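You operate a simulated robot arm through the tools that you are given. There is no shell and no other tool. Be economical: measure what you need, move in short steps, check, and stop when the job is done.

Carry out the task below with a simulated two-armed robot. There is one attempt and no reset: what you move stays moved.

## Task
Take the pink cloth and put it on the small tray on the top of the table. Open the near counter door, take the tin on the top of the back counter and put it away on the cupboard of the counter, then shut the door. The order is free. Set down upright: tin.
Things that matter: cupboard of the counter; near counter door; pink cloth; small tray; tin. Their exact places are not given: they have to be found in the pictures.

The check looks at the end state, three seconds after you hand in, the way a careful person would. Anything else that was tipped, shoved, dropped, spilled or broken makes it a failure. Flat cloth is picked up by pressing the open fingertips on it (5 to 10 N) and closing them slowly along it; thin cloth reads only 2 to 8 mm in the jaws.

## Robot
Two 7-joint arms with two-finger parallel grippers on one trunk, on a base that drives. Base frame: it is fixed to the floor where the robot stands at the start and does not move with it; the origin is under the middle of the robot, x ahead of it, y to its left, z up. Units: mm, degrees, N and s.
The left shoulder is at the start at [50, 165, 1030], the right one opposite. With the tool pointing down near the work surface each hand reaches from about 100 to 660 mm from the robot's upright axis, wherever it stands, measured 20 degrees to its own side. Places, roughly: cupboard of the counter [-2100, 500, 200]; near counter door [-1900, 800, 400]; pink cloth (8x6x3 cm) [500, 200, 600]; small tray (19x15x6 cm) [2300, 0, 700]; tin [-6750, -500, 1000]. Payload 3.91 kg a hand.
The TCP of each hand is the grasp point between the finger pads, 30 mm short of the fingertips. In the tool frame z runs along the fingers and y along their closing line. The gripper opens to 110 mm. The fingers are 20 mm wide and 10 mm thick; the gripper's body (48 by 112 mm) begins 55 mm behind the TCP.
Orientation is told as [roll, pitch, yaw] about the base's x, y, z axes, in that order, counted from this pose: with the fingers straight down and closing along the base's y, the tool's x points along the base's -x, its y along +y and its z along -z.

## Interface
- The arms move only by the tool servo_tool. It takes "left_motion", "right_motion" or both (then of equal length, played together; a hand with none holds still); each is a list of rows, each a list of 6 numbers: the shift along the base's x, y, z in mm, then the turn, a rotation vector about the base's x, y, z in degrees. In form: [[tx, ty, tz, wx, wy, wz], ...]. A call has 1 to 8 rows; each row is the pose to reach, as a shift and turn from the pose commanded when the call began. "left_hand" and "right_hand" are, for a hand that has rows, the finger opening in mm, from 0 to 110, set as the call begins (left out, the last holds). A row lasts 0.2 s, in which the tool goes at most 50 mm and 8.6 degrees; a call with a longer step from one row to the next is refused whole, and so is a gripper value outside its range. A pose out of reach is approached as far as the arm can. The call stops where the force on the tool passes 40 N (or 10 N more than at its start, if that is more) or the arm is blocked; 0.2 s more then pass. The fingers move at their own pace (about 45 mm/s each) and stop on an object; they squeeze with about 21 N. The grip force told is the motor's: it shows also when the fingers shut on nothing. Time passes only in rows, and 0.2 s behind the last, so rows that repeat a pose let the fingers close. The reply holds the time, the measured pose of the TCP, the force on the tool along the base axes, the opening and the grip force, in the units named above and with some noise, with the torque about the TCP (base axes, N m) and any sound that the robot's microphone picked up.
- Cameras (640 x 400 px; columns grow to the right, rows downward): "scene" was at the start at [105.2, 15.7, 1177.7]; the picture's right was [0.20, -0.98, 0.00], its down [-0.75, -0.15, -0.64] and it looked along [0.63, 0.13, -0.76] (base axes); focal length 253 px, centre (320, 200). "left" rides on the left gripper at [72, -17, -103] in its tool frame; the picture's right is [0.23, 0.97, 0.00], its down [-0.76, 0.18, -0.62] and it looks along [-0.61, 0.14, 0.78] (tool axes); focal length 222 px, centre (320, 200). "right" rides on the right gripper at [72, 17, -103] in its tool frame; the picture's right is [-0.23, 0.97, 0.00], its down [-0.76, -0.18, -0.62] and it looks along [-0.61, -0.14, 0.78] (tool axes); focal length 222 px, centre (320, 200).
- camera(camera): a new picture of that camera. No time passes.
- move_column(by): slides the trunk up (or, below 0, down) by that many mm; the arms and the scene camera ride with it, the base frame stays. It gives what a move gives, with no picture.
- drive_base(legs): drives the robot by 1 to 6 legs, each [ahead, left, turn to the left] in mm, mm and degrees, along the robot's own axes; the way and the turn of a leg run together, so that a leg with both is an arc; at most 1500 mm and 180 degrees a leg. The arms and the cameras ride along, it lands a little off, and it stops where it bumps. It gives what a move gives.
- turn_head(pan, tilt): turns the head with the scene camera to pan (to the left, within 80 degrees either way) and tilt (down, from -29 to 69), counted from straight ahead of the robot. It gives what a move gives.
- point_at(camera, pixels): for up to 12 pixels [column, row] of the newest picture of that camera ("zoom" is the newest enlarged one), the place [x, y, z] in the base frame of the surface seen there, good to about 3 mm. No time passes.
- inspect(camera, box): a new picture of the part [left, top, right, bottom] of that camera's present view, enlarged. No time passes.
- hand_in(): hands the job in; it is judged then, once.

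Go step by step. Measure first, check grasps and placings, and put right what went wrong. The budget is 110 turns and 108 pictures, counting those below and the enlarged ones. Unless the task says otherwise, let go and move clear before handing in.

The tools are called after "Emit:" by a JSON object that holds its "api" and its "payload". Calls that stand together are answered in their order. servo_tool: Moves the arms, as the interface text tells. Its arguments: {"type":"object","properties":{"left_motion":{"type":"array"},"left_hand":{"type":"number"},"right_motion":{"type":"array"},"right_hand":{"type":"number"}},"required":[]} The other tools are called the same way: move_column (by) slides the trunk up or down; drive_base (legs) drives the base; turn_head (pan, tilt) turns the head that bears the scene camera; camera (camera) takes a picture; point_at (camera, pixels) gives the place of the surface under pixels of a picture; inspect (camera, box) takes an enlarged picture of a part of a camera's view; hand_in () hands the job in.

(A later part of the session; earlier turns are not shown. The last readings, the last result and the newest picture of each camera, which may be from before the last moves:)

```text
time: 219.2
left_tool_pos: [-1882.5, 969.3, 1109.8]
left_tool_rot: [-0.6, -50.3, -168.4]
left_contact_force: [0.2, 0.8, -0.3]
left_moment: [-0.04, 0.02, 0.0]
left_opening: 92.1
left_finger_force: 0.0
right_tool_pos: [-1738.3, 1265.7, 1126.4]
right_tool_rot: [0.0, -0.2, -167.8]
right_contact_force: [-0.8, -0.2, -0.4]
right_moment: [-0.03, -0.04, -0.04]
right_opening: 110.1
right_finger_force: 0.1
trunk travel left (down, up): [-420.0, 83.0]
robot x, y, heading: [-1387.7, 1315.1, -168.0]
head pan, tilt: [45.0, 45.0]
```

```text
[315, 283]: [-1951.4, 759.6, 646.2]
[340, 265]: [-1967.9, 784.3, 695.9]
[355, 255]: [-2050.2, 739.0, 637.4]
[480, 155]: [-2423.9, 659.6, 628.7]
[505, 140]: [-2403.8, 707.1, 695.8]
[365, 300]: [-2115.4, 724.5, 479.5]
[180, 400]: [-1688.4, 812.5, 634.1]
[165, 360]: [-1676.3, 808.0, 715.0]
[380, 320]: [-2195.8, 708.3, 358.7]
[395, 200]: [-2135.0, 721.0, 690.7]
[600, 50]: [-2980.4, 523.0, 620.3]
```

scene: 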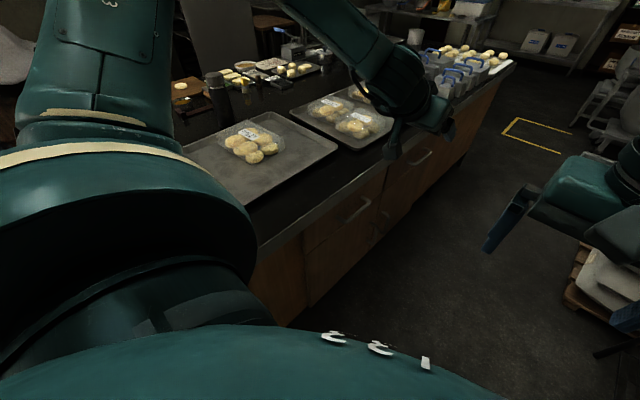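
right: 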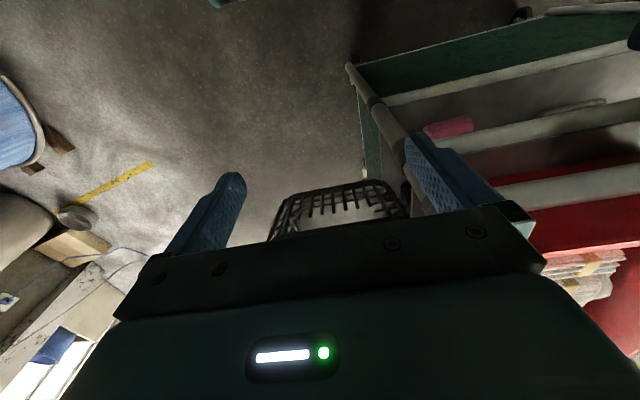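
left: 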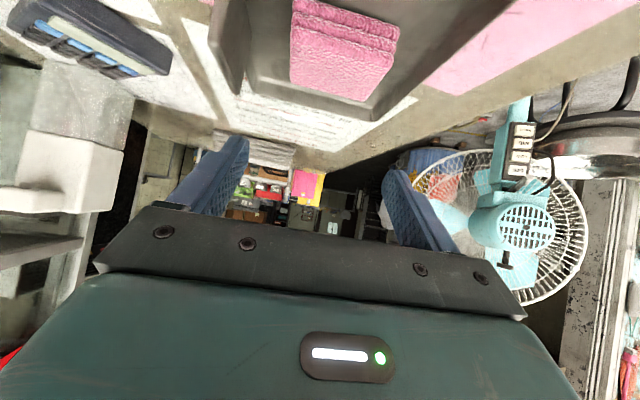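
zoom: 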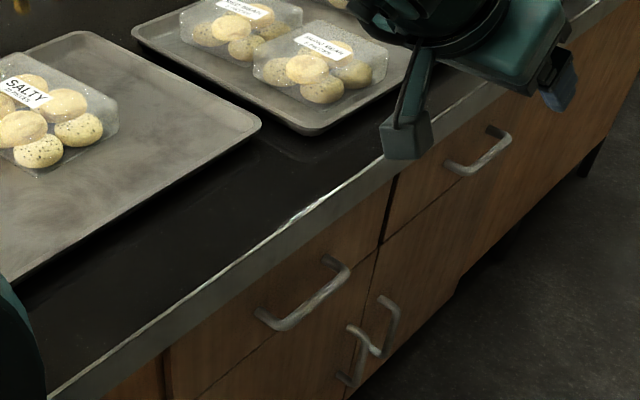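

The near door is the lower left one (hinge at x ≈−1690, handle near (−2115,724,480)), with a drawer above. I'll fetch the tin first so the open door doesn't block the aisle. Driving down the aisle.

Emit:
{"api": "drive_base", "payload": {"legs": [[1000, 0, 0], [800, 0, 0]]}}

Emit:
{"api": "turn_head", "payload": {"pan": 0, "tilt": 20}}

Emit:
{"api": "camera", "payload": {"camera": "scene"}}

```text
time: 228.2
left_tool_pos: [-3643.0, 664.3, 1110.0]
left_tool_rot: [-0.6, -50.3, -170.9]
left_contact_force: [-0.1, 0.0, 0.7]
left_moment: [-0.04, 0.01, 0.01]
left_opening: 91.9
left_finger_force: 0.1
right_tool_pos: [-3484.7, 953.2, 1126.5]
right_tool_rot: [0.0, -0.3, -170.4]
right_contact_force: [-0.1, -0.3, 0.2]
right_moment: [0.01, -0.06, 0.02]
right_opening: 109.9
right_finger_force: 0.1
trunk travel left (down, up): [-420.0, 83.0]
robot x, y, heading: [-3132.9, 993.4, -170.6]
head pan, tilt: [45.0, 45.0]
```

```text
time: 229.3
left_tool_pos: [-3642.0, 664.8, 1110.5]
left_tool_rot: [-0.5, -50.3, -170.9]
left_contact_force: [-0.2, -0.9, 0.0]
left_moment: [-0.05, -0.02, 0.01]
left_opening: 92.1
left_finger_force: 0.0
right_tool_pos: [-3483.7, 954.8, 1127.1]
right_tool_rot: [0.0, -0.2, -170.3]
right_contact_force: [0.6, 0.4, -0.5]
right_moment: [0.01, 0.01, -0.03]
right_opening: 109.9
right_finger_force: 0.0
trunk travel left (down, up): [-420.0, 83.0]
robot x, y, heading: [-3132.6, 988.2, -170.5]
head pan, tilt: [0.0, 20.0]
```

```text
56 pictures are left
```

scene: 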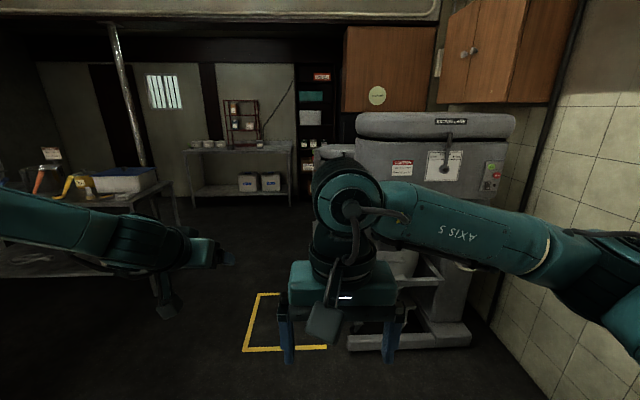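

Emit:
{"api": "inspect", "payload": {"camera": "scene", "box": [170, 50, 350, 210]}}

Emit:
{"api": "point_at", "payload": {"camera": "scene", "pixels": [[195, 146], [208, 146], [221, 145], [240, 150], [290, 150], [185, 200], [245, 140], [348, 345], [258, 146], [265, 320], [120, 140], [295, 205]]}}

```text
2.50 times, centred on (260, 130) of scene
```

zoom: 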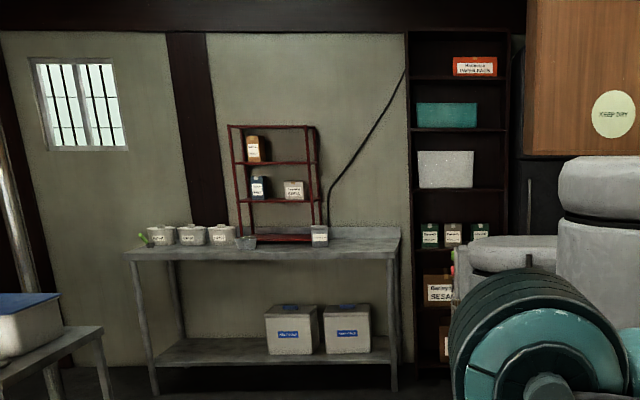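

```text
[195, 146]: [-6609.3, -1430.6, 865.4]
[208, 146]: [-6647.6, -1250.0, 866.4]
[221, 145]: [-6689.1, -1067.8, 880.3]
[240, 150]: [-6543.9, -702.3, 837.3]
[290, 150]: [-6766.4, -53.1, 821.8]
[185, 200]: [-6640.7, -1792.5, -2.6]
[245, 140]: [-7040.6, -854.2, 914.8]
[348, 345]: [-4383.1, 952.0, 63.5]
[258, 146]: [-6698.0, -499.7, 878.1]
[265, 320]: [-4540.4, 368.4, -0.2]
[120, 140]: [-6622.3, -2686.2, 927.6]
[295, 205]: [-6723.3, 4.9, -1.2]
```

The tin is the small white one at (−6698,−500), on the back counter (z ~830). Check the left table and mixer extents before crossing.

Emit:
{"api": "point_at", "payload": {"camera": "scene", "pixels": [[170, 185], [158, 180], [130, 200], [180, 222], [20, 270], [60, 195], [375, 285], [360, 130], [470, 340], [288, 115]]}}

Emit:
{"api": "drive_base", "payload": {"legs": [[400, 0, 0], [0, 0, -9.5]]}}

```text
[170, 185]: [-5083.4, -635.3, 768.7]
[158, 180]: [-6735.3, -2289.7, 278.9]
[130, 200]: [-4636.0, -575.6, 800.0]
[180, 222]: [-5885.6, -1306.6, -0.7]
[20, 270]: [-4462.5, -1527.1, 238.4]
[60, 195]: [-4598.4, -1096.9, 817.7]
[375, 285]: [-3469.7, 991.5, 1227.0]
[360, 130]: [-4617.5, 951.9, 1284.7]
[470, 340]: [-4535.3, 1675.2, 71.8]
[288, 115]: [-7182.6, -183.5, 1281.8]
```

```text
time: 232.4
left_tool_pos: [-4086.2, 690.1, 1110.3]
left_tool_rot: [-0.6, -50.4, 179.3]
left_contact_force: [0.5, 0.9, 0.2]
left_moment: [-0.01, 0.0, 0.0]
left_opening: 92.2
left_finger_force: 0.1
right_tool_pos: [-3881.4, 948.7, 1126.4]
right_tool_rot: [0.1, -0.2, 179.9]
right_contact_force: [-0.4, -0.2, 0.0]
right_moment: [0.0, 0.01, 0.02]
right_opening: 109.8
right_finger_force: 0.0
trunk travel left (down, up): [-420.0, 83.0]
robot x, y, heading: [-3530.8, 924.9, 179.6]
head pan, tilt: [0.0, 20.0]
```

Corridor between the left table (y ≤ −575) and mixer (y ≥ 950). I'll drive to the open floor at about (−4300,190) and there test whether the right arm can make the low, forward-tilted pose needed for the cupboard.

Emit:
{"api": "drive_base", "payload": {"legs": [[700, 735, 0.4]]}}

Emit:
{"api": "move_column", "payload": {"by": -400}}

Emit:
{"api": "servo_tool", "payload": {"right_motion": [[-30, 0, -20, 0, 8, 0], [-60, 0, -50, 0, 16, 0], [-90, 0, -90, 0, 24, 0], [-120, 0, -130, 0, 32, 0], [-150, 0, -170, 0, 40, 0], [-180, 0, -210, 0, 48, 0], [-210, 0, -250, 0, 55, 0], [-230, 0, -290, 0, 60, 0]]}}

```text
time: 239.3
left_tool_pos: [-4771.4, -42.3, 1109.3]
left_tool_rot: [-0.6, -50.3, 179.7]
left_contact_force: [0.6, -0.3, -0.2]
left_moment: [-0.02, -0.01, -0.04]
left_opening: 91.8
left_finger_force: 0.1
right_tool_pos: [-4567.6, 219.7, 1126.1]
right_tool_rot: [0.1, -0.2, -179.8]
right_contact_force: [-0.1, -1.0, 0.7]
right_moment: [-0.01, 0.0, 0.01]
right_opening: 110.3
right_finger_force: 0.0
trunk travel left (down, up): [-420.0, 83.0]
robot x, y, heading: [-4218.0, 196.9, -179.7]
head pan, tilt: [0.0, 20.0]
```

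```text
time: 243.1
left_tool_pos: [-4770.8, -41.1, 710.0]
left_tool_rot: [-0.6, -50.3, 179.7]
left_contact_force: [0.4, 0.4, 0.1]
left_moment: [0.01, 0.01, 0.01]
left_opening: 92.0
left_finger_force: 0.2
right_tool_pos: [-4568.1, 218.5, 727.1]
right_tool_rot: [0.0, -0.2, -179.7]
right_contact_force: [-0.5, -0.8, -0.5]
right_moment: [0.03, 0.02, -0.02]
right_opening: 110.2
right_finger_force: 0.1
trunk travel left (down, up): [-20.0, 483.0]
robot x, y, heading: [-4213.8, 194.7, -179.9]
head pan, tilt: [0.0, 20.0]
```

```text
time: 244.9
left_tool_pos: [-4771.2, -41.7, 710.4]
left_tool_rot: [-0.6, -50.3, 179.7]
left_contact_force: [0.5, -0.6, 0.4]
left_moment: [0.01, 0.01, 0.01]
left_opening: 92.1
left_finger_force: 0.1
right_tool_pos: [-4795.2, 216.4, 434.2]
right_tool_rot: [-0.4, -60.4, -179.2]
right_contact_force: [-0.4, -0.8, 0.0]
right_moment: [0.01, 0.01, 0.01]
right_opening: 109.9
right_finger_force: 0.0
trunk travel left (down, up): [-20.0, 483.0]
robot x, y, heading: [-4217.4, 199.0, -179.7]
head pan, tilt: [0.0, 20.0]
```

Reachable. Test further down and out (z ≈230, 660 mm ahead).

Emit:
{"api": "servo_tool", "payload": {"right_motion": [[-10, 0, -30, 0, 0, 0], [-20, 0, -60, 0, 0, 0], [-30, 0, -90, 0, 0, 0], [-40, 0, -120, 0, 0, 0], [-50, 0, -150, 0, 0, 0], [-60, 0, -180, 0, 0, 0], [-80, 0, -200, 0, 0, 0], [-80, 0, -200, 0, 0, 0]]}}

Emit:
{"api": "servo_tool", "payload": {"right_motion": [[-30, 0, 0, 0, 0, 0], [-60, 0, 0, 0, 0, 0], [-90, 0, 0, 0, 0, 0], [-120, 0, 0, 0, 0, 0], [-120, 0, 0, 0, 0, 0]]}}

```text
time: 246.9
left_tool_pos: [-4772.5, -42.1, 707.1]
left_tool_rot: [-0.7, -50.2, 179.8]
left_contact_force: [0.7, 0.2, -0.2]
left_moment: [-0.02, 0.04, -0.01]
left_opening: 91.8
left_finger_force: 0.0
right_tool_pos: [-4877.1, 238.9, 332.9]
right_tool_rot: [-2.9, -64.5, -177.9]
right_contact_force: [0.0, 0.8, 0.4]
right_moment: [0.0, 0.07, 0.0]
right_opening: 109.6
right_finger_force: 0.1
right hand out of reach, approached as far as the arm can: row 5, 6, 7, 8
trunk travel left (down, up): [-20.0, 483.0]
robot x, y, heading: [-4220.7, 199.8, -179.8]
head pan, tilt: [0.0, 20.0]
stopped in row 8 (right hand): the arm was blocked; the commanded pose is now the measured one
```

```text
time: 248.1
left_tool_pos: [-4770.3, -40.2, 711.1]
left_tool_rot: [-0.6, -50.3, 179.7]
left_contact_force: [-0.7, 0.0, -0.1]
left_moment: [0.02, -0.01, -0.05]
left_opening: 92.0
left_finger_force: 0.0
right_tool_pos: [-4918.1, 258.9, 380.3]
right_tool_rot: [-2.5, -64.1, -178.2]
right_contact_force: [-0.7, 0.2, -0.4]
right_moment: [-0.01, 0.02, 0.05]
right_opening: 110.1
right_finger_force: 0.0
right hand out of reach, approached as far as the arm can: row 1, 2, 3, 4, 5
trunk travel left (down, up): [-20.0, 483.0]
robot x, y, heading: [-4213.6, 195.5, -180.0]
head pan, tilt: [0.0, 20.0]
```

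Farther is limited; test a nearer and steeper one (520 mm ahead, z ≈240, pitch −45).

Emit:
{"api": "servo_tool", "payload": {"right_motion": [[40, -10, 0, 0, -5, 0], [80, -20, -10, 0, -10, 0], [120, -30, -30, 0, -15, 0], [160, -40, -60, 0, -19, 0], [183, -40, -90, 0, -19, 0], [183, -40, -120, 0, -19, 0], [183, -40, -140, 0, -19, 0], [183, -40, -140, 0, -19, 0]]}}

Emit:
{"api": "servo_tool", "payload": {"right_motion": [[0, 0, -20, 0, 0, 0], [0, 0, -40, 0, 0, 0], [0, 0, -60, 0, 0, 0], [-20, 0, -60, 0, 0, 0], [-40, 0, -60, 0, 0, 0], [-60, 0, -60, 0, 0, 0]]}}

```text
refused: row 4 steps farther than a row can; nothing moved
```

```text
time: 249.5
left_tool_pos: [-4771.1, -40.8, 711.1]
left_tool_rot: [-0.6, -50.3, 179.6]
left_contact_force: [0.1, 0.5, 0.3]
left_moment: [0.0, 0.01, -0.01]
left_opening: 91.9
left_finger_force: 0.0
right_tool_pos: [-4912.8, 272.0, 363.8]
right_tool_rot: [-2.6, -64.1, -178.3]
right_contact_force: [0.1, -0.7, -0.6]
right_moment: [0.0, -0.01, 0.04]
right_opening: 109.8
right_finger_force: 0.1
right hand out of reach, approached as far as the arm can: row 1, 2, 3, 4, 5, 6
trunk travel left (down, up): [-20.0, 483.0]
robot x, y, heading: [-4217.7, 197.0, -179.8]
head pan, tilt: [0.0, 20.0]
```

Emit:
{"api": "servo_tool", "payload": {"right_motion": [[35, -10, 0, 0, -5, 0], [70, -20, -10, 0, -10, 0], [105, -30, -25, 0, -15, 0], [140, -40, -45, 0, -19, 0], [165, -50, -70, 0, -19, 0], [180, -50, -95, 0, -19, 0], [180, -50, -120, 0, -19, 0], [180, -50, -130, 0, -19, 0]]}}

```text
time: 251.3
left_tool_pos: [-4770.8, -40.9, 709.9]
left_tool_rot: [-0.6, -50.3, 179.6]
left_contact_force: [0.5, 0.1, -0.8]
left_moment: [0.01, 0.01, -0.02]
left_opening: 92.1
left_finger_force: 0.0
right_tool_pos: [-4726.3, 222.6, 230.7]
right_tool_rot: [-1.8, -45.3, -179.0]
right_contact_force: [-0.2, -0.6, -0.2]
right_moment: [-0.03, 0.0, -0.01]
right_opening: 109.8
right_finger_force: 0.0
right hand out of reach, approached as far as the arm can: row 1
trunk travel left (down, up): [-20.0, 483.0]
robot x, y, heading: [-4214.4, 197.4, -179.9]
head pan, tilt: [0.0, 20.0]
```

That works: 510 mm ahead, z 230, pitch −45. I'll keep pitch −45 for grasping the tin. Raise the hand, then the trunk, and drive toward the back counter.

Emit:
{"api": "servo_tool", "payload": {"right_motion": [[-10, 0, 40, 1, 0, 0], [-20, 0, 80, 1.8, 0, 0], [-30, 0, 120, 1.8, 0, 0], [-40, 0, 160, 1.8, 0, 0], [-45, 0, 200, 1.8, 0, 0], [-45, 0, 200, 1.8, 0, 0]], "left_motion": [[15, 0, 0, 0, 0, 0], [30, 0, 0, 0, 0, 0], [45, 0, 0, 0, 0, 0], [60, 0, 0, 0, 0, 0], [75, 0, 0, 0, 0, 0], [75, 0, 0, 0, 0, 0]]}}

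Emit:
{"api": "move_column", "payload": {"by": 480}}

Emit:
{"api": "drive_base", "payload": {"legs": [[1000, 100, 0], [400, 600, 0]]}}

Emit:
{"api": "turn_head", "payload": {"pan": -5, "tilt": 30}}

Emit:
{"api": "camera", "payload": {"camera": "scene"}}

```text
time: 252.7
left_tool_pos: [-4695.6, -41.3, 710.5]
left_tool_rot: [-0.6, -50.2, 179.8]
left_contact_force: [0.9, -0.5, 0.9]
left_moment: [-0.01, 0.01, 0.01]
left_opening: 92.0
left_finger_force: 0.1
right_tool_pos: [-4771.7, 223.7, 430.8]
right_tool_rot: [-4.3, -45.1, -177.0]
right_contact_force: [-0.6, 0.5, 0.4]
right_moment: [-0.03, 0.01, 0.0]
right_opening: 110.0
right_finger_force: 0.0
trunk travel left (down, up): [-20.0, 483.0]
robot x, y, heading: [-4214.2, 195.6, -179.9]
head pan, tilt: [0.0, 20.0]
```

```text
refused: 480 is not a number from -400 to 400
```

```text
time: 263.2
left_tool_pos: [-6070.4, -782.4, 708.9]
left_tool_rot: [-0.6, -50.3, -178.2]
left_contact_force: [-1.0, 0.0, 0.3]
left_moment: [0.01, 0.0, 0.0]
left_opening: 92.0
left_finger_force: 0.1
right_tool_pos: [-6155.5, -521.1, 429.8]
right_tool_rot: [-4.3, -45.1, -174.9]
right_contact_force: [-0.4, 0.0, -0.5]
right_moment: [0.0, 0.03, -0.02]
right_opening: 109.8
right_finger_force: 0.1
trunk travel left (down, up): [-20.0, 483.0]
robot x, y, heading: [-5600.4, -526.8, -177.6]
head pan, tilt: [0.0, 20.0]
```

```text
time: 263.9
left_tool_pos: [-6068.9, -783.0, 710.4]
left_tool_rot: [-0.6, -50.3, -178.2]
left_contact_force: [0.0, 1.0, -0.3]
left_moment: [0.01, 0.0, 0.04]
left_opening: 92.1
left_finger_force: 0.0
right_tool_pos: [-6156.1, -521.9, 429.2]
right_tool_rot: [-4.3, -45.1, -174.9]
right_contact_force: [0.2, -1.4, 0.5]
right_moment: [0.0, 0.01, 0.03]
right_opening: 110.2
right_finger_force: 0.1
trunk travel left (down, up): [-20.0, 483.0]
robot x, y, heading: [-5598.5, -529.2, -177.6]
head pan, tilt: [-5.0, 30.0]
```

```text
54 pictures are left
```

scene: 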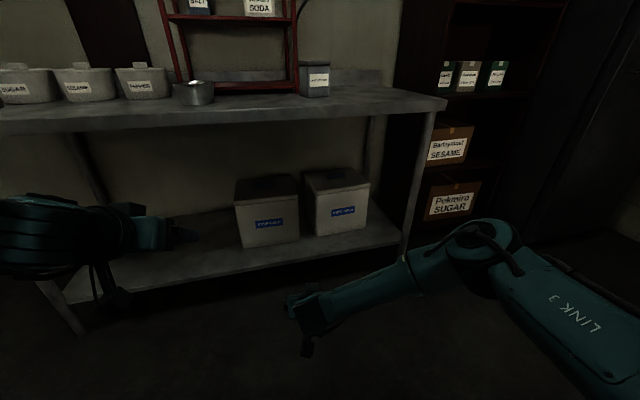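

The tin stands at (315,78). Raise trunk 400 and straighten the right hand's small roll, then look closely.

Emit:
{"api": "move_column", "payload": {"by": 400}}

Emit:
{"api": "servo_tool", "payload": {"right_motion": [[10, 0, 30, -2, 0, -1], [20, 0, 60, -4.3, 0, -2], [20, 0, 90, -4.3, 0, -2], [20, 0, 90, -4.3, 0, -2]], "right_hand": 110}}

Emit:
{"api": "camera", "payload": {"camera": "scene"}}

Emit:
{"api": "inspect", "payload": {"camera": "scene", "box": [200, 120, 440, 270]}}

```text
time: 267.8
left_tool_pos: [-6070.7, -781.3, 1108.7]
left_tool_rot: [-0.6, -50.3, -178.3]
left_contact_force: [0.0, -0.2, -0.5]
left_moment: [0.01, -0.05, 0.0]
left_opening: 92.0
left_finger_force: 0.1
right_tool_pos: [-6154.5, -521.2, 829.4]
right_tool_rot: [-4.3, -45.0, -175.0]
right_contact_force: [0.4, -0.1, -0.8]
right_moment: [0.0, 0.01, -0.01]
right_opening: 110.3
right_finger_force: 0.1
trunk travel left (down, up): [-420.0, 83.0]
robot x, y, heading: [-5605.3, -526.7, -177.7]
head pan, tilt: [-5.0, 30.0]
```

```text
time: 268.8
left_tool_pos: [-6071.2, -783.5, 1110.9]
left_tool_rot: [-0.6, -50.3, -178.2]
left_contact_force: [0.0, -0.4, 0.2]
left_moment: [0.01, -0.01, 0.0]
left_opening: 92.0
left_finger_force: 0.1
right_tool_pos: [-6133.2, -519.5, 922.6]
right_tool_rot: [1.8, -45.2, 178.8]
right_contact_force: [0.5, 0.3, 0.2]
right_moment: [0.0, 0.0, -0.02]
right_opening: 110.0
right_finger_force: 0.0
trunk travel left (down, up): [-420.0, 83.0]
robot x, y, heading: [-5600.8, -529.0, -177.7]
head pan, tilt: [-5.0, 30.0]
```

```text
53 pictures are left
```

scene: 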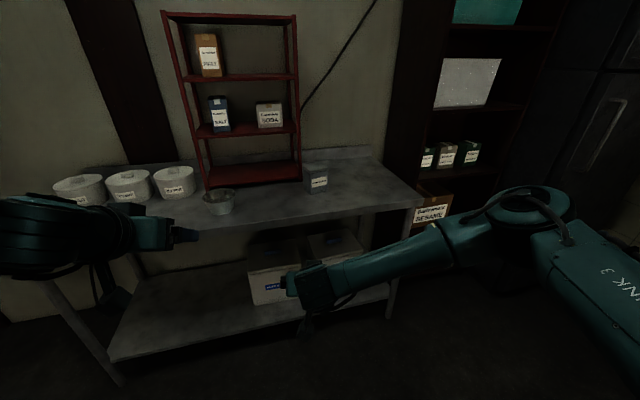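

```text
2.67 times, centred on (320, 195) of scene
```

zoom: 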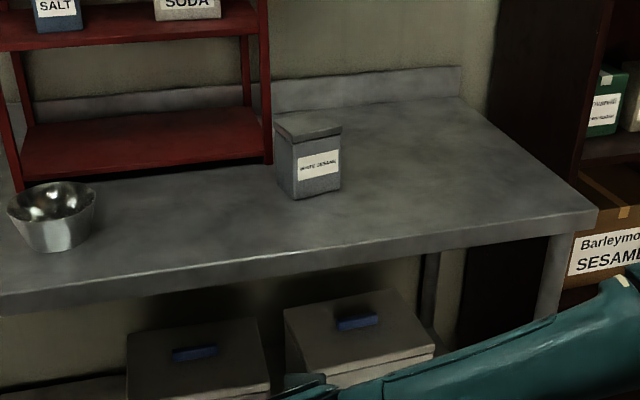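

Emit:
{"api": "point_at", "payload": {"camera": "zoom", "pixels": [[310, 125], [278, 120], [292, 138], [340, 122], [318, 112], [295, 170], [320, 185], [335, 185], [283, 165], [310, 205], [320, 245], [262, 140]]}}

```text
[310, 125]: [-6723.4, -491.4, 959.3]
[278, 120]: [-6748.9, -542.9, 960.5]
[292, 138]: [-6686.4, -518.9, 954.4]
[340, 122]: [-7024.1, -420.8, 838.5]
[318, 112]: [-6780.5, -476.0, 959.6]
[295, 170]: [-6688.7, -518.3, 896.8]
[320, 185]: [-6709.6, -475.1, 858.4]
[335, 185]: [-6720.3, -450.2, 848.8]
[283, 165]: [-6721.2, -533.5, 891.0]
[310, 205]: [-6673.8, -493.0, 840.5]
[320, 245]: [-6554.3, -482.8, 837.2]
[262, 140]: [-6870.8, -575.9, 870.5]
```

The tin is a ~75 mm square, centre ≈(−6735,−499), z 839–960, rotated ~26°. I'll yaw the right hand to match its faces and raise it, then drive close.

Emit:
{"api": "servo_tool", "payload": {"right_motion": [[0, 0, 25, 0.3, 0, 6.4], [0, 0, 50, 0.6, 0.1, 12.8], [0, 0, 75, 0.9, 0.2, 19.2], [0, 0, 100, 1.2, 0.3, 25.5], [0, 0, 100, 1.2, 0.3, 25.5]]}}

Emit:
{"api": "drive_base", "payload": {"legs": [[545, -48, 0]]}}

Emit:
{"api": "turn_head", "payload": {"pan": -5, "tilt": 45}}

Emit:
{"api": "camera", "payload": {"camera": "right"}}

Emit:
{"api": "camera", "payload": {"camera": "scene"}}

```text
time: 269.9
left_tool_pos: [-6071.0, -784.0, 1108.6]
left_tool_rot: [-0.7, -50.4, -178.3]
left_contact_force: [0.4, 0.7, 0.2]
left_moment: [0.01, 0.0, -0.01]
left_opening: 91.7
left_finger_force: 0.1
right_tool_pos: [-6135.8, -521.8, 1021.2]
right_tool_rot: [0.2, -45.2, -154.5]
right_contact_force: [-1.3, 0.6, -0.8]
right_moment: [0.02, 0.03, 0.03]
right_opening: 110.0
right_finger_force: 0.1
trunk travel left (down, up): [-420.0, 83.0]
robot x, y, heading: [-5599.8, -528.4, -177.7]
head pan, tilt: [-5.0, 30.0]
```

```text
time: 273.1
left_tool_pos: [-6608.7, -750.5, 1110.4]
left_tool_rot: [-0.5, -50.3, -178.5]
left_contact_force: [-0.8, -0.7, -0.1]
left_moment: [0.03, -0.01, -0.02]
left_opening: 91.9
left_finger_force: 0.0
right_tool_pos: [-6674.4, -488.3, 1020.2]
right_tool_rot: [0.1, -45.2, -154.8]
right_contact_force: [-0.5, -0.6, -0.8]
right_moment: [-0.01, 0.03, -0.01]
right_opening: 110.0
right_finger_force: 0.1
trunk travel left (down, up): [-420.0, 83.0]
robot x, y, heading: [-6137.2, -497.5, -178.1]
head pan, tilt: [-5.0, 30.0]
```

```text
time: 273.8
left_tool_pos: [-6608.4, -750.6, 1110.1]
left_tool_rot: [-0.6, -50.3, -178.5]
left_contact_force: [0.4, -0.5, -0.5]
left_moment: [0.02, -0.02, -0.01]
left_opening: 92.2
left_finger_force: 0.2
right_tool_pos: [-6673.4, -488.2, 1019.6]
right_tool_rot: [-0.1, -45.3, -154.9]
right_contact_force: [0.9, 0.2, -0.2]
right_moment: [-0.03, 0.0, -0.01]
right_opening: 110.2
right_finger_force: 0.0
trunk travel left (down, up): [-420.0, 83.0]
robot x, y, heading: [-6134.6, -500.8, -178.0]
head pan, tilt: [-5.0, 45.0]
```

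```text
51 pictures are left
```

right: 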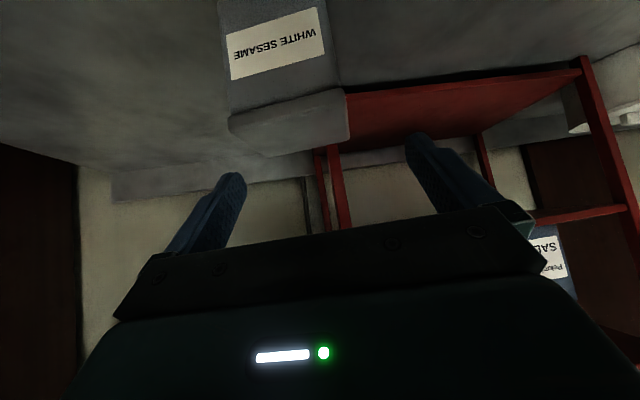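

```text
50 pictures are left
```

scene: 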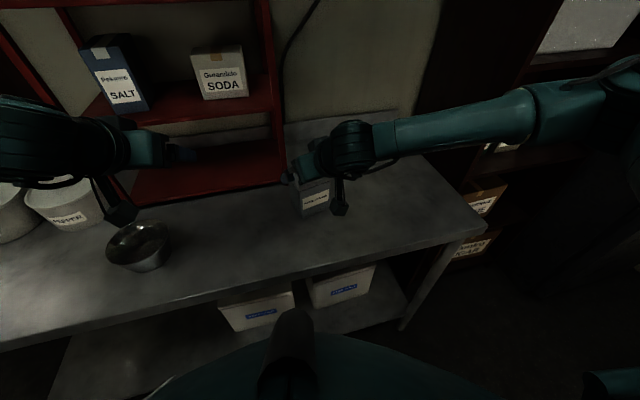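

Refine the tin's pose from the right camera's close view of its lid.

Emit:
{"api": "point_at", "payload": {"camera": "right", "pixels": [[235, 118], [340, 95], [345, 125], [280, 150], [232, 130], [300, 125], [240, 95], [325, 75], [290, 105], [250, 150], [330, 140]]}}

```text
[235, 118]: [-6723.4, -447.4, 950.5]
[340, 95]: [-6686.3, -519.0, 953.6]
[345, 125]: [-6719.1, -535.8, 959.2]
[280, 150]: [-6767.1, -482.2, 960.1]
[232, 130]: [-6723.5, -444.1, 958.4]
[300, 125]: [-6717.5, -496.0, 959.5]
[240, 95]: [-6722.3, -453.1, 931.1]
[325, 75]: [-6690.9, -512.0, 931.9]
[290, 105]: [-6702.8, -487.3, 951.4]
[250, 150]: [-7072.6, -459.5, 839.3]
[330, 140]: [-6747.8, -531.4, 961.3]
```

Centre confirmed ≈(−6733,−496), width ~83. Move over it and descend with open jaws.

Emit:
{"api": "servo_tool", "payload": {"right_motion": [[-27, -2, 0, 0, 0, -1], [-53, -5, 0, 0, 0, -1.5], [-53, -5, -25, 0, 0, -1.5], [-53, -5, -50, 0, 0, -1.5], [-53, -5, -65, 0, 0, -1.5], [-53, -5, -80, 0, 0, -1.5], [-53, -5, -80, 0, 0, -1.5]], "right_hand": 110}}

Emit:
{"api": "camera", "payload": {"camera": "right"}}

```text
time: 275.4
left_tool_pos: [-6608.5, -750.4, 1109.6]
left_tool_rot: [-0.6, -50.3, -178.5]
left_contact_force: [-0.5, 0.3, -0.3]
left_moment: [0.0, 0.01, -0.01]
left_opening: 92.1
left_finger_force: 0.1
right_tool_pos: [-6726.5, -493.5, 941.1]
right_tool_rot: [0.0, -45.3, -156.5]
right_contact_force: [0.8, -0.4, -0.6]
right_moment: [-0.03, -0.01, 0.01]
right_opening: 109.9
right_finger_force: 0.1
trunk travel left (down, up): [-420.0, 83.0]
robot x, y, heading: [-6137.3, -496.8, -178.0]
head pan, tilt: [-5.0, 45.0]
```

```text
49 pictures are left
```

right: 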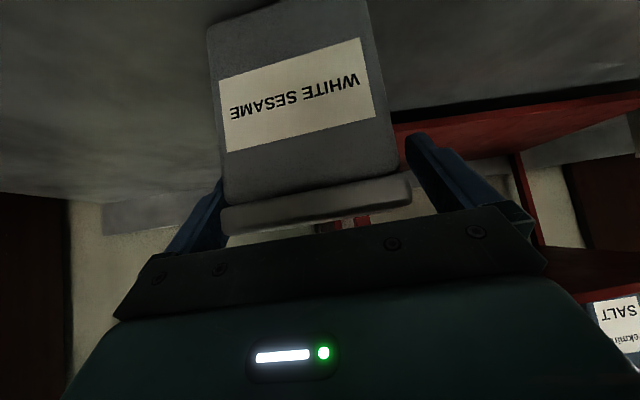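

Tin lid (222–412) is centred between the fingers. Fix yaw by 3°, go down 14 mm and close.

Emit:
{"api": "servo_tool", "payload": {"right_motion": [[0, 0, -7, 0, 0, 1.5], [0, 0, -14, 0, 0, 3], [0, 0, -14, 0, 0, 3]]}}

Emit:
{"api": "servo_tool", "payload": {"right_motion": [[0, 0, 0, 0, 0, 0], [0, 0, 0, 0, 0, 0], [0, 0, 0, 0, 0, 0], [0, 0, 0, 0, 0, 0], [0, 0, 0, 0, 0, 0]], "right_hand": 40}}

Emit:
{"api": "camera", "payload": {"camera": "right"}}

```text
time: 276.2
left_tool_pos: [-6608.1, -750.8, 1109.1]
left_tool_rot: [-0.7, -50.3, -178.5]
left_contact_force: [1.2, -0.3, -0.1]
left_moment: [0.01, 0.02, 0.0]
left_opening: 91.9
left_finger_force: 0.2
right_tool_pos: [-6725.8, -493.5, 926.4]
right_tool_rot: [0.0, -45.3, -153.4]
right_contact_force: [0.6, -0.4, -0.2]
right_moment: [0.02, 0.0, 0.03]
right_opening: 110.1
right_finger_force: 0.1
trunk travel left (down, up): [-420.0, 83.0]
robot x, y, heading: [-6139.4, -499.8, -178.0]
head pan, tilt: [-5.0, 45.0]
```

```text
time: 277.4
left_tool_pos: [-6608.2, -750.6, 1110.1]
left_tool_rot: [-0.6, -50.3, -178.5]
left_contact_force: [-1.1, -0.1, -0.3]
left_moment: [-0.03, 0.01, -0.01]
left_opening: 92.2
left_finger_force: 0.1
right_tool_pos: [-6725.8, -492.5, 927.6]
right_tool_rot: [-0.1, -45.3, -153.4]
right_contact_force: [-0.8, 1.6, 1.0]
right_moment: [0.12, 0.12, -0.05]
right_opening: 92.9
right_finger_force: 20.5
trunk travel left (down, up): [-420.0, 83.0]
robot x, y, heading: [-6139.0, -499.7, -178.2]
head pan, tilt: [-5.0, 45.0]
```

```text
48 pictures are left
```

right: 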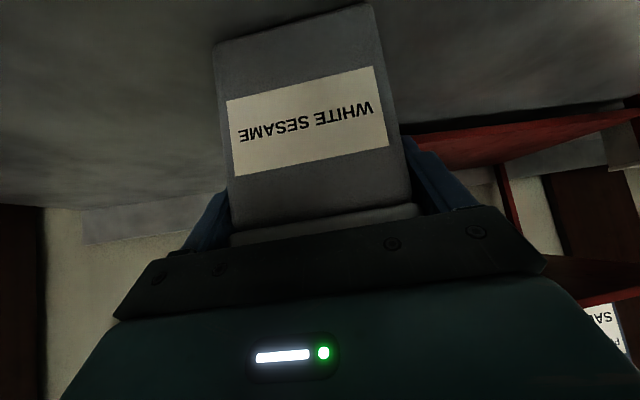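

Gripped at 93 mm, 20 N. Lift and check it stays.

Emit:
{"api": "servo_tool", "payload": {"right_motion": [[0, 0, 8, 0, 0, 0], [0, 0, 20, 0, 0, 0], [0, 0, 40, 0, 0, 0], [0, 0, 60, 0, 0, 0], [0, 0, 60, 0, 0, 0]]}}

Emit:
{"api": "camera", "payload": {"camera": "right"}}

Emit:
{"api": "point_at", "payload": {"camera": "right", "pixels": [[225, 60], [380, 20], [235, 180], [405, 150], [300, 110], [300, 170], [300, 215], [250, 200], [390, 180]]}}

```text
time: 278.6
left_tool_pos: [-6609.4, -750.6, 1109.8]
left_tool_rot: [-0.6, -50.1, -178.6]
left_contact_force: [0.2, 0.4, 1.2]
left_moment: [-0.01, 0.02, -0.02]
left_opening: 91.8
left_finger_force: 0.0
right_tool_pos: [-6725.9, -495.3, 986.3]
right_tool_rot: [0.1, -45.3, -153.4]
right_contact_force: [-0.7, 0.9, -4.3]
right_moment: [0.0, -0.05, -0.03]
right_opening: 92.9
right_finger_force: 21.6
trunk travel left (down, up): [-420.0, 83.0]
robot x, y, heading: [-6136.4, -502.0, -177.8]
head pan, tilt: [-5.0, 45.0]
```

```text
47 pictures are left
```

right: 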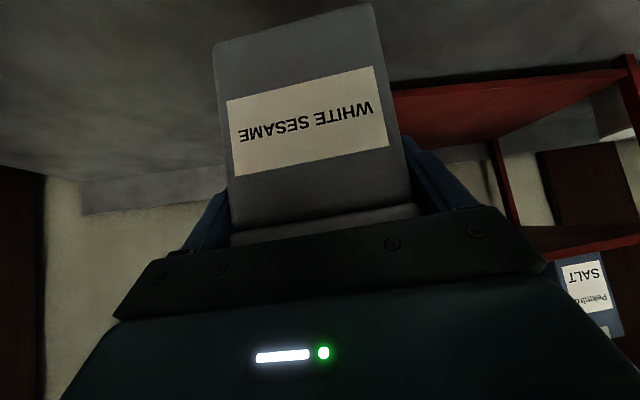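

```text
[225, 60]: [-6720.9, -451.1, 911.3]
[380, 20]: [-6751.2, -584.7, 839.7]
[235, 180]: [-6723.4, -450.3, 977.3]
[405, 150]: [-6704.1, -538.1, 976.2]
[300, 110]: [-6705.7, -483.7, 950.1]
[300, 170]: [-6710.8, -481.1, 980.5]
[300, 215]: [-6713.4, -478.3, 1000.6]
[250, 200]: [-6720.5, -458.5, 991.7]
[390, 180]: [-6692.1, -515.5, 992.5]
```

Held firmly (tin bottom 87 mm below the TCP). Raise for transport, back out from the table, and retrace to the aisle.

Emit:
{"api": "move_column", "payload": {"by": 83}}

Emit:
{"api": "drive_base", "payload": {"legs": [[-560, 0, 0], [-100, -520, 0], [-1200, -170, 0]]}}

Emit:
{"api": "servo_tool", "payload": {"right_motion": [[0, 0, 20, 0, 0, -5], [0, 0, 40, 0, 0, -10], [0, 0, 60, 0, 0, -15], [0, 0, 80, 0, 0, -20], [0, 0, 80, 0, 0, -24], [0, 0, 80, 0, 0, -24]]}}

```text
time: 279.8
left_tool_pos: [-6609.7, -750.9, 1193.2]
left_tool_rot: [-0.5, -50.2, -178.5]
left_contact_force: [1.0, 0.1, -0.3]
left_moment: [-0.01, 0.01, 0.01]
left_opening: 92.1
left_finger_force: 0.1
right_tool_pos: [-6727.7, -494.6, 1070.6]
right_tool_rot: [0.0, -45.2, -153.3]
right_contact_force: [0.5, -0.5, -4.4]
right_moment: [0.02, -0.02, -0.02]
right_opening: 93.0
right_finger_force: 20.5
trunk travel left (down, up): [-503.0, 0.0]
robot x, y, heading: [-6134.5, -498.9, -177.9]
head pan, tilt: [-5.0, 45.0]
```

```text
time: 293.4
left_tool_pos: [-4803.0, 36.2, 1193.9]
left_tool_rot: [-0.6, -50.4, -175.6]
left_contact_force: [-0.5, -0.1, -0.2]
left_moment: [0.02, 0.02, 0.0]
left_opening: 92.2
left_finger_force: 0.1
right_tool_pos: [-4935.4, 285.6, 1069.6]
right_tool_rot: [0.2, -45.2, -150.5]
right_contact_force: [0.1, 0.4, -4.6]
right_moment: [0.02, -0.11, 0.0]
right_opening: 93.1
right_finger_force: 20.9
trunk travel left (down, up): [-503.0, 0.0]
robot x, y, heading: [-4343.4, 309.8, -175.1]
head pan, tilt: [-5.0, 45.0]
```

```text
time: 294.8
left_tool_pos: [-4803.9, 35.0, 1193.1]
left_tool_rot: [-0.4, -50.3, -175.6]
left_contact_force: [0.2, 0.4, -0.3]
left_moment: [0.01, 0.0, -0.01]
left_opening: 91.8
left_finger_force: 0.1
right_tool_pos: [-4934.7, 286.0, 1149.2]
right_tool_rot: [0.0, -45.3, -174.5]
right_contact_force: [0.1, 0.0, -3.4]
right_moment: [0.02, -0.04, 0.02]
right_opening: 93.1
right_finger_force: 20.9
trunk travel left (down, up): [-503.0, 0.0]
robot x, y, heading: [-4345.2, 315.3, -175.2]
head pan, tilt: [-5.0, 45.0]
```

Continue back past the mixer toward the aisle's end, then align to its 192° direction.

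Emit:
{"api": "drive_base", "payload": {"legs": [[-600, 0, 0], [-288, -478, 0], [0, 0, 7.2]]}}

```text
time: 298.1
left_tool_pos: [-4229.2, 85.0, 1191.9]
left_tool_rot: [-0.5, -50.2, -176.1]
left_contact_force: [-0.2, -0.5, 0.1]
left_moment: [-0.03, -0.04, 0.0]
left_opening: 92.0
left_finger_force: 0.0
right_tool_pos: [-4356.7, 335.2, 1146.7]
right_tool_rot: [0.0, -44.9, -174.7]
right_contact_force: [-0.7, -0.2, -4.5]
right_moment: [0.02, -0.08, 0.0]
right_opening: 92.9
right_finger_force: 21.3
trunk travel left (down, up): [-503.0, 0.0]
robot x, y, heading: [-3764.3, 358.9, -175.7]
head pan, tilt: [-5.0, 45.0]
stopped in leg 1: the robot was blocked; the commanded pose is now the measured one
```

Blocked at x −3764: the counter's far end must reach to about x −3440. Step forward, then shift right and check the view left.

Emit:
{"api": "drive_base", "payload": {"legs": [[70, 0, 0], [0, -545, 0]]}}

Emit:
{"api": "turn_head", "payload": {"pan": 80, "tilt": 40}}

Emit:
{"api": "camera", "payload": {"camera": "scene"}}

```text
time: 303.8
left_tool_pos: [-4338.9, 598.6, 1192.2]
left_tool_rot: [-0.6, -50.3, -175.6]
left_contact_force: [0.1, 0.5, -0.2]
left_moment: [0.01, -0.01, 0.0]
left_opening: 92.1
left_finger_force: 0.1
right_tool_pos: [-4470.7, 849.7, 1148.3]
right_tool_rot: [0.0, -45.1, -174.4]
right_contact_force: [-0.6, -0.7, -4.8]
right_moment: [-0.01, -0.04, 0.01]
right_opening: 93.1
right_finger_force: 21.2
trunk travel left (down, up): [-503.0, 0.0]
robot x, y, heading: [-3880.2, 876.4, -174.9]
head pan, tilt: [-5.0, 45.0]
```

```text
time: 305.4
left_tool_pos: [-4338.4, 597.7, 1192.9]
left_tool_rot: [-0.6, -50.4, -175.6]
left_contact_force: [1.5, 0.1, 0.1]
left_moment: [0.0, -0.02, 0.01]
left_opening: 91.8
left_finger_force: 0.1
right_tool_pos: [-4468.7, 847.9, 1149.5]
right_tool_rot: [0.1, -45.1, -174.4]
right_contact_force: [0.5, 0.6, -3.8]
right_moment: [0.04, -0.06, 0.0]
right_opening: 92.7
right_finger_force: 21.1
trunk travel left (down, up): [-503.0, 0.0]
robot x, y, heading: [-3881.5, 877.1, -175.3]
head pan, tilt: [80.0, 40.0]
```

```text
46 pictures are left
```

scene: 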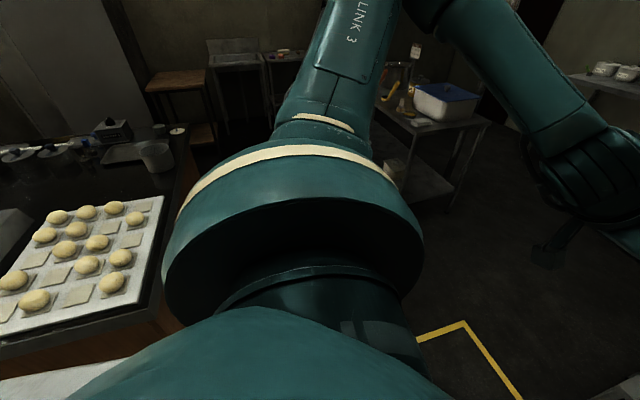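

Emit:
{"api": "point_at", "payload": {"camera": "scene", "pixels": [[60, 385], [20, 390], [110, 375], [150, 345], [170, 305], [100, 335], [190, 180], [10, 350], [60, 340], [170, 130]]}}

Emit:
{"api": "inspect", "payload": {"camera": "scene", "box": [0, 200, 320, 400]}}

```text
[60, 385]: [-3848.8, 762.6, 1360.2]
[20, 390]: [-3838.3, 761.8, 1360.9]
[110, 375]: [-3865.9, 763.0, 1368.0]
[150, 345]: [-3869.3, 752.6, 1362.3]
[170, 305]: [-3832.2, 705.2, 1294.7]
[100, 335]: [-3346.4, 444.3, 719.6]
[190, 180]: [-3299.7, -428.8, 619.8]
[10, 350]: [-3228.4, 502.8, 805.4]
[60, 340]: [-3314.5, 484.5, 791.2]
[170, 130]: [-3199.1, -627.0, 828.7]
```

```text
2.00 times, centred on (160, 300) of scene
```

zoom: 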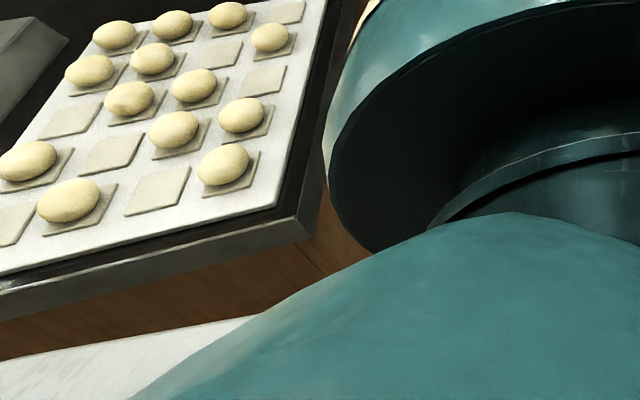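

The counter's far-right corner is (−3346,444). Align to the aisle and back along it to beside the door.

Emit:
{"api": "drive_base", "payload": {"legs": [[0, 0, 7.2], [-700, 85, 0], [-793, 0, 0]]}}

Emit:
{"api": "turn_head", "payload": {"pan": -45, "tilt": 40}}

Emit:
{"api": "camera", "payload": {"camera": "scene"}}

```text
time: 313.7
left_tool_pos: [-2817.3, 774.8, 1193.1]
left_tool_rot: [-0.6, -50.3, -166.4]
left_contact_force: [0.4, 0.5, 0.0]
left_moment: [-0.02, 0.0, -0.04]
left_opening: 92.0
left_finger_force: 0.0
right_tool_pos: [-2985.6, 1000.4, 1150.4]
right_tool_rot: [0.0, -45.0, -165.2]
right_contact_force: [0.0, 0.1, -4.3]
right_moment: [0.03, -0.09, -0.03]
right_opening: 93.3
right_finger_force: 21.1
trunk travel left (down, up): [-503.0, 0.0]
robot x, y, heading: [-2409.8, 1119.6, -165.7]
head pan, tilt: [80.0, 40.0]
```

```text
time: 315.8
left_tool_pos: [-2817.5, 776.2, 1192.0]
left_tool_rot: [-0.5, -50.3, -166.4]
left_contact_force: [0.0, 0.3, -0.2]
left_moment: [-0.03, 0.0, 0.0]
left_opening: 91.8
left_finger_force: 0.1
right_tool_pos: [-2986.3, 1001.0, 1149.6]
right_tool_rot: [0.0, -45.1, -165.2]
right_contact_force: [0.7, 0.2, -4.9]
right_moment: [-0.01, -0.05, 0.0]
right_opening: 92.8
right_finger_force: 21.1
trunk travel left (down, up): [-503.0, 0.0]
robot x, y, heading: [-2406.0, 1122.1, -165.8]
head pan, tilt: [-45.0, 40.0]
```

```text
44 pictures are left
```

scene: 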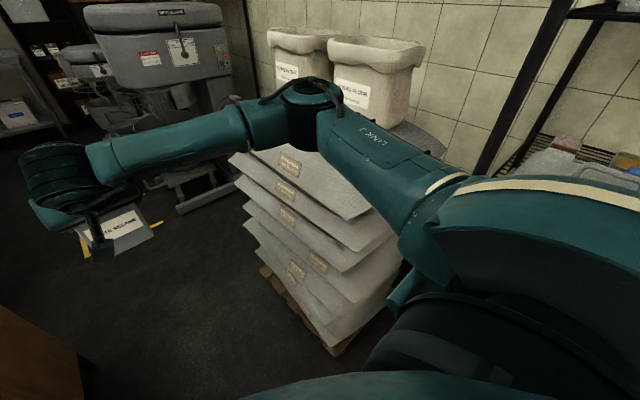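

Emit:
{"api": "point_at", "payload": {"camera": "scene", "pixels": [[330, 350], [345, 330], [290, 245], [262, 275], [385, 260], [380, 215], [340, 60], [410, 60], [410, 125], [500, 150], [300, 100], [620, 150]]}}

```text
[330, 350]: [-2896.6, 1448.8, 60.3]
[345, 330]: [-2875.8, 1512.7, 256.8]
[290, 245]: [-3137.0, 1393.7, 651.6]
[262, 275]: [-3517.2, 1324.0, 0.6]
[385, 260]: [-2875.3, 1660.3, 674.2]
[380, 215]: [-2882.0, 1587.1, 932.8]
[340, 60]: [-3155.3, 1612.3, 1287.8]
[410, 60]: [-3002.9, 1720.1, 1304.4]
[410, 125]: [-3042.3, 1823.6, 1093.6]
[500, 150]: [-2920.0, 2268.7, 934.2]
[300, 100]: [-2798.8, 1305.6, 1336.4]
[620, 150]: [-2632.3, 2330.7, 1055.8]
```

Sacks stay at x ≤ −2870, so there's room here. Step away from the counter 230 mm and turn left 88° to face the doors.

Emit:
{"api": "drive_base", "payload": {"legs": [[0, -230, 0], [0, 0, 88]]}}

Emit:
{"api": "turn_head", "payload": {"pan": 15, "tilt": 55}}

Emit:
{"api": "camera", "payload": {"camera": "scene"}}

```text
time: 322.0
left_tool_pos: [-2139.7, 909.2, 1193.2]
left_tool_rot: [-0.6, -50.3, -79.6]
left_contact_force: [-1.3, 0.2, -0.1]
left_moment: [-0.01, -0.02, 0.01]
left_opening: 92.0
left_finger_force: 0.1
right_tool_pos: [-2373.8, 754.1, 1148.3]
right_tool_rot: [0.0, -45.1, -78.4]
right_contact_force: [-0.3, -0.4, -3.8]
right_moment: [0.04, -0.02, 0.01]
right_opening: 92.7
right_finger_force: 21.0
trunk travel left (down, up): [-503.0, 0.0]
robot x, y, heading: [-2464.8, 1336.9, -79.4]
head pan, tilt: [-45.0, 40.0]
```

```text
time: 323.3
left_tool_pos: [-2139.7, 908.0, 1193.3]
left_tool_rot: [-0.6, -50.2, -79.8]
left_contact_force: [0.0, 0.0, -0.8]
left_moment: [0.0, 0.0, -0.01]
left_opening: 92.4
left_finger_force: 0.1
right_tool_pos: [-2375.1, 753.7, 1148.3]
right_tool_rot: [0.1, -45.1, -78.6]
right_contact_force: [0.2, 0.2, -3.6]
right_moment: [0.05, -0.01, -0.01]
right_opening: 92.8
right_finger_force: 21.2
trunk travel left (down, up): [-503.0, 0.0]
robot x, y, heading: [-2459.5, 1333.6, -79.3]
head pan, tilt: [15.0, 55.0]
```

```text
43 pictures are left
```

scene: 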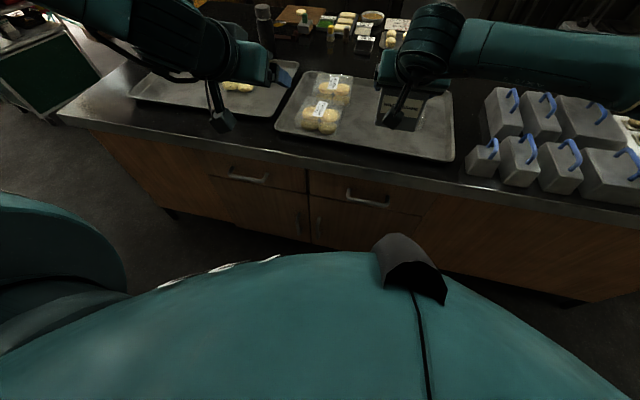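

Emit:
{"api": "drive_base", "payload": {"legs": [[-60, 0, 1.3]]}}

Emit:
{"api": "move_column", "payload": {"by": -400}}

Emit:
{"api": "turn_head", "payload": {"pan": 20, "tilt": 40}}

Emit:
{"api": "camera", "payload": {"camera": "scene"}}

Emit:
{"api": "camera", "payload": {"camera": "left"}}

```text
time: 324.3
left_tool_pos: [-2141.0, 975.2, 1192.8]
left_tool_rot: [-0.5, -50.2, -78.3]
left_contact_force: [0.2, 0.3, 0.3]
left_moment: [-0.04, -0.02, 0.01]
left_opening: 91.8
left_finger_force: 0.0
right_tool_pos: [-2373.9, 815.8, 1149.3]
right_tool_rot: [-0.1, -45.1, -77.1]
right_contact_force: [-0.2, 0.2, -3.8]
right_moment: [0.06, 0.03, -0.02]
right_opening: 92.9
right_finger_force: 20.9
trunk travel left (down, up): [-503.0, 0.0]
robot x, y, heading: [-2473.1, 1394.7, -78.0]
head pan, tilt: [15.0, 55.0]
```

```text
time: 328.1
left_tool_pos: [-2141.4, 975.2, 792.8]
left_tool_rot: [-0.6, -50.3, -78.3]
left_contact_force: [-0.3, 0.0, 0.7]
left_moment: [0.02, -0.04, 0.01]
left_opening: 91.8
left_finger_force: 0.1
right_tool_pos: [-2373.2, 813.9, 748.9]
right_tool_rot: [0.0, -45.1, -77.2]
right_contact_force: [1.1, -0.1, -3.7]
right_moment: [0.02, 0.01, -0.01]
right_opening: 92.8
right_finger_force: 20.7
trunk travel left (down, up): [-103.0, 400.0]
robot x, y, heading: [-2472.1, 1395.6, -77.9]
head pan, tilt: [15.0, 55.0]
```

```text
time: 328.9
left_tool_pos: [-2142.6, 974.4, 792.3]
left_tool_rot: [-0.5, -50.2, -78.4]
left_contact_force: [-0.1, -0.9, -0.1]
left_moment: [0.01, 0.0, 0.01]
left_opening: 92.1
left_finger_force: 0.1
right_tool_pos: [-2373.5, 814.1, 749.4]
right_tool_rot: [0.0, -45.0, -77.2]
right_contact_force: [-0.6, -0.1, -3.6]
right_moment: [0.07, -0.01, 0.0]
right_opening: 92.7
right_finger_force: 20.9
trunk travel left (down, up): [-103.0, 400.0]
robot x, y, heading: [-2471.1, 1394.7, -77.8]
head pan, tilt: [20.0, 40.0]
```

```text
42 pictures are left
```

scene: 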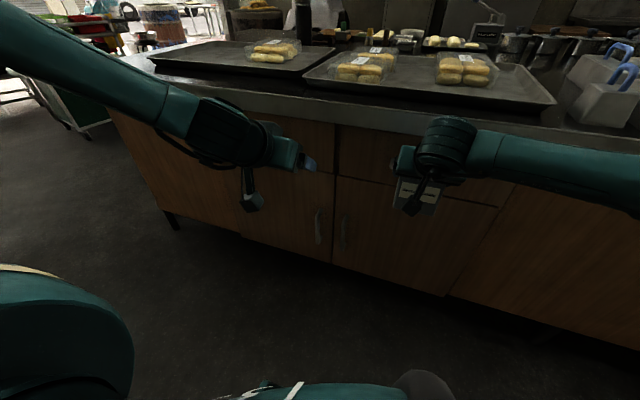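

```text
41 pictures are left
```

left: 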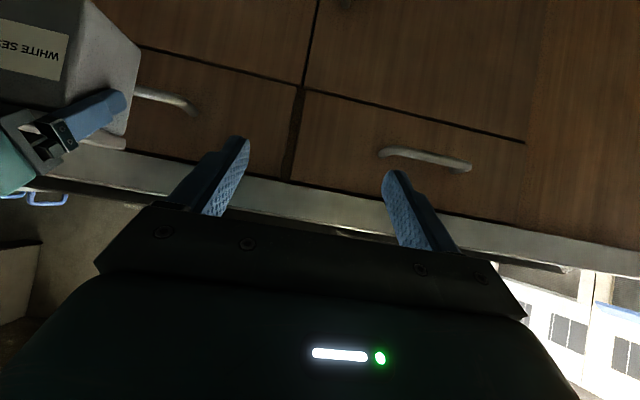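

Emit:
{"api": "inspect", "payload": {"camera": "scene", "box": [160, 110, 480, 310]}}

Emit:
{"api": "point_at", "payload": {"camera": "zoom", "pixels": [[317, 205], [318, 240], [317, 265], [364, 220], [365, 250], [340, 230], [345, 300], [330, 140], [160, 240], [300, 280], [350, 133], [155, 190]]}}

```text
2.00 times, centred on (320, 210) of scene
```

zoom: 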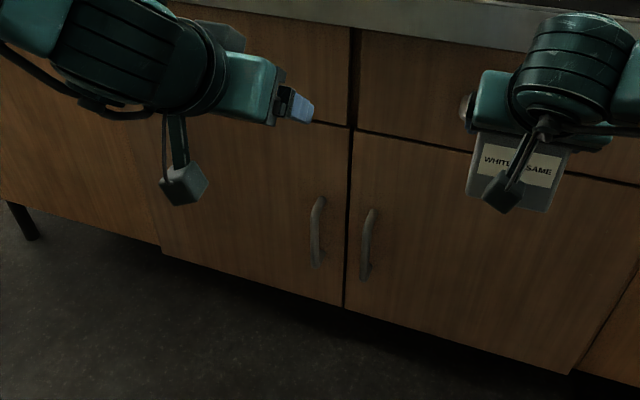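

```text
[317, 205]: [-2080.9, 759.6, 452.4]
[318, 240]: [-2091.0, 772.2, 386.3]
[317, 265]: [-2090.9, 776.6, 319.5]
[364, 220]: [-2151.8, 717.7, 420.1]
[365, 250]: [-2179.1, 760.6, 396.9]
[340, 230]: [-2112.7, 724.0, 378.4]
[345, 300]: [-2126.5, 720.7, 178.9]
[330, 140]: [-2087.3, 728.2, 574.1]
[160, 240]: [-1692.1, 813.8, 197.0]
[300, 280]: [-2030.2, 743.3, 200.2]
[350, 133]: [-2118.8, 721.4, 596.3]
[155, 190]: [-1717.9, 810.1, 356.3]
```

The near door spans (−1692,814)→(−2127,721), z 180–590; its bar handle is at (−2091,774), z 315–455. Lower the trunk to the bottom and bring the left hand down in front of it at pitch −60.

Emit:
{"api": "move_column", "payload": {"by": -100}}

Emit:
{"api": "servo_tool", "payload": {"left_motion": [[2, -8, -40, -1.5, -0.3, 0], [4, -16, -80, -3, -0.6, 0], [6, -24, -120, -4.5, -0.9, 0], [8, -32, -160, -6, -1.2, 0], [10, -40, -200, -7.5, -1.5, 0], [12, -50, -240, -9, -1.9, 0], [13, -58, -280, -9.8, -2.1, 0], [13, -58, -303, -9.8, -2.1, 0]], "left_hand": 64}}

Emit:
{"api": "camera", "payload": {"camera": "left"}}

```text
time: 330.2
left_tool_pos: [-2143.0, 974.2, 692.7]
left_tool_rot: [-0.6, -50.2, -78.5]
left_contact_force: [0.6, -0.9, 0.0]
left_moment: [-0.01, 0.01, -0.01]
left_opening: 92.0
left_finger_force: 0.1
right_tool_pos: [-2373.0, 814.7, 649.5]
right_tool_rot: [0.0, -45.1, -77.2]
right_contact_force: [0.2, -0.2, -3.3]
right_moment: [0.02, 0.0, 0.0]
right_opening: 92.6
right_finger_force: 20.9
trunk travel left (down, up): [-3.0, 500.0]
robot x, y, heading: [-2474.4, 1395.1, -78.1]
head pan, tilt: [20.0, 40.0]
```

```text
time: 332.0
left_tool_pos: [-2168.2, 882.6, 577.6]
left_tool_rot: [-0.1, -59.6, -78.7]
left_contact_force: [-0.4, -0.2, -0.2]
left_moment: [0.02, -0.01, 0.02]
left_opening: 64.0
left_finger_force: 0.0
left hand out of reach, approached as far as the arm can: row 4, 5, 6, 7, 8
right_tool_pos: [-2373.9, 814.2, 649.8]
right_tool_rot: [0.1, -45.1, -77.2]
right_contact_force: [0.7, 0.4, -3.8]
right_moment: [0.08, -0.01, 0.0]
right_opening: 93.0
right_finger_force: 21.3
trunk travel left (down, up): [-3.0, 500.0]
robot x, y, heading: [-2474.8, 1391.1, -78.0]
head pan, tilt: [20.0, 40.0]
```

```text
39 pictures are left
```

left: 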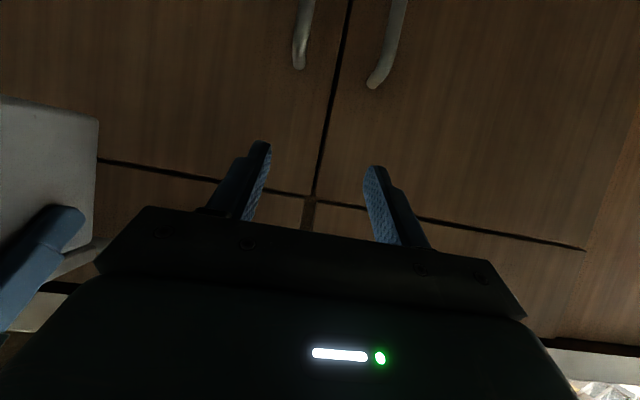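

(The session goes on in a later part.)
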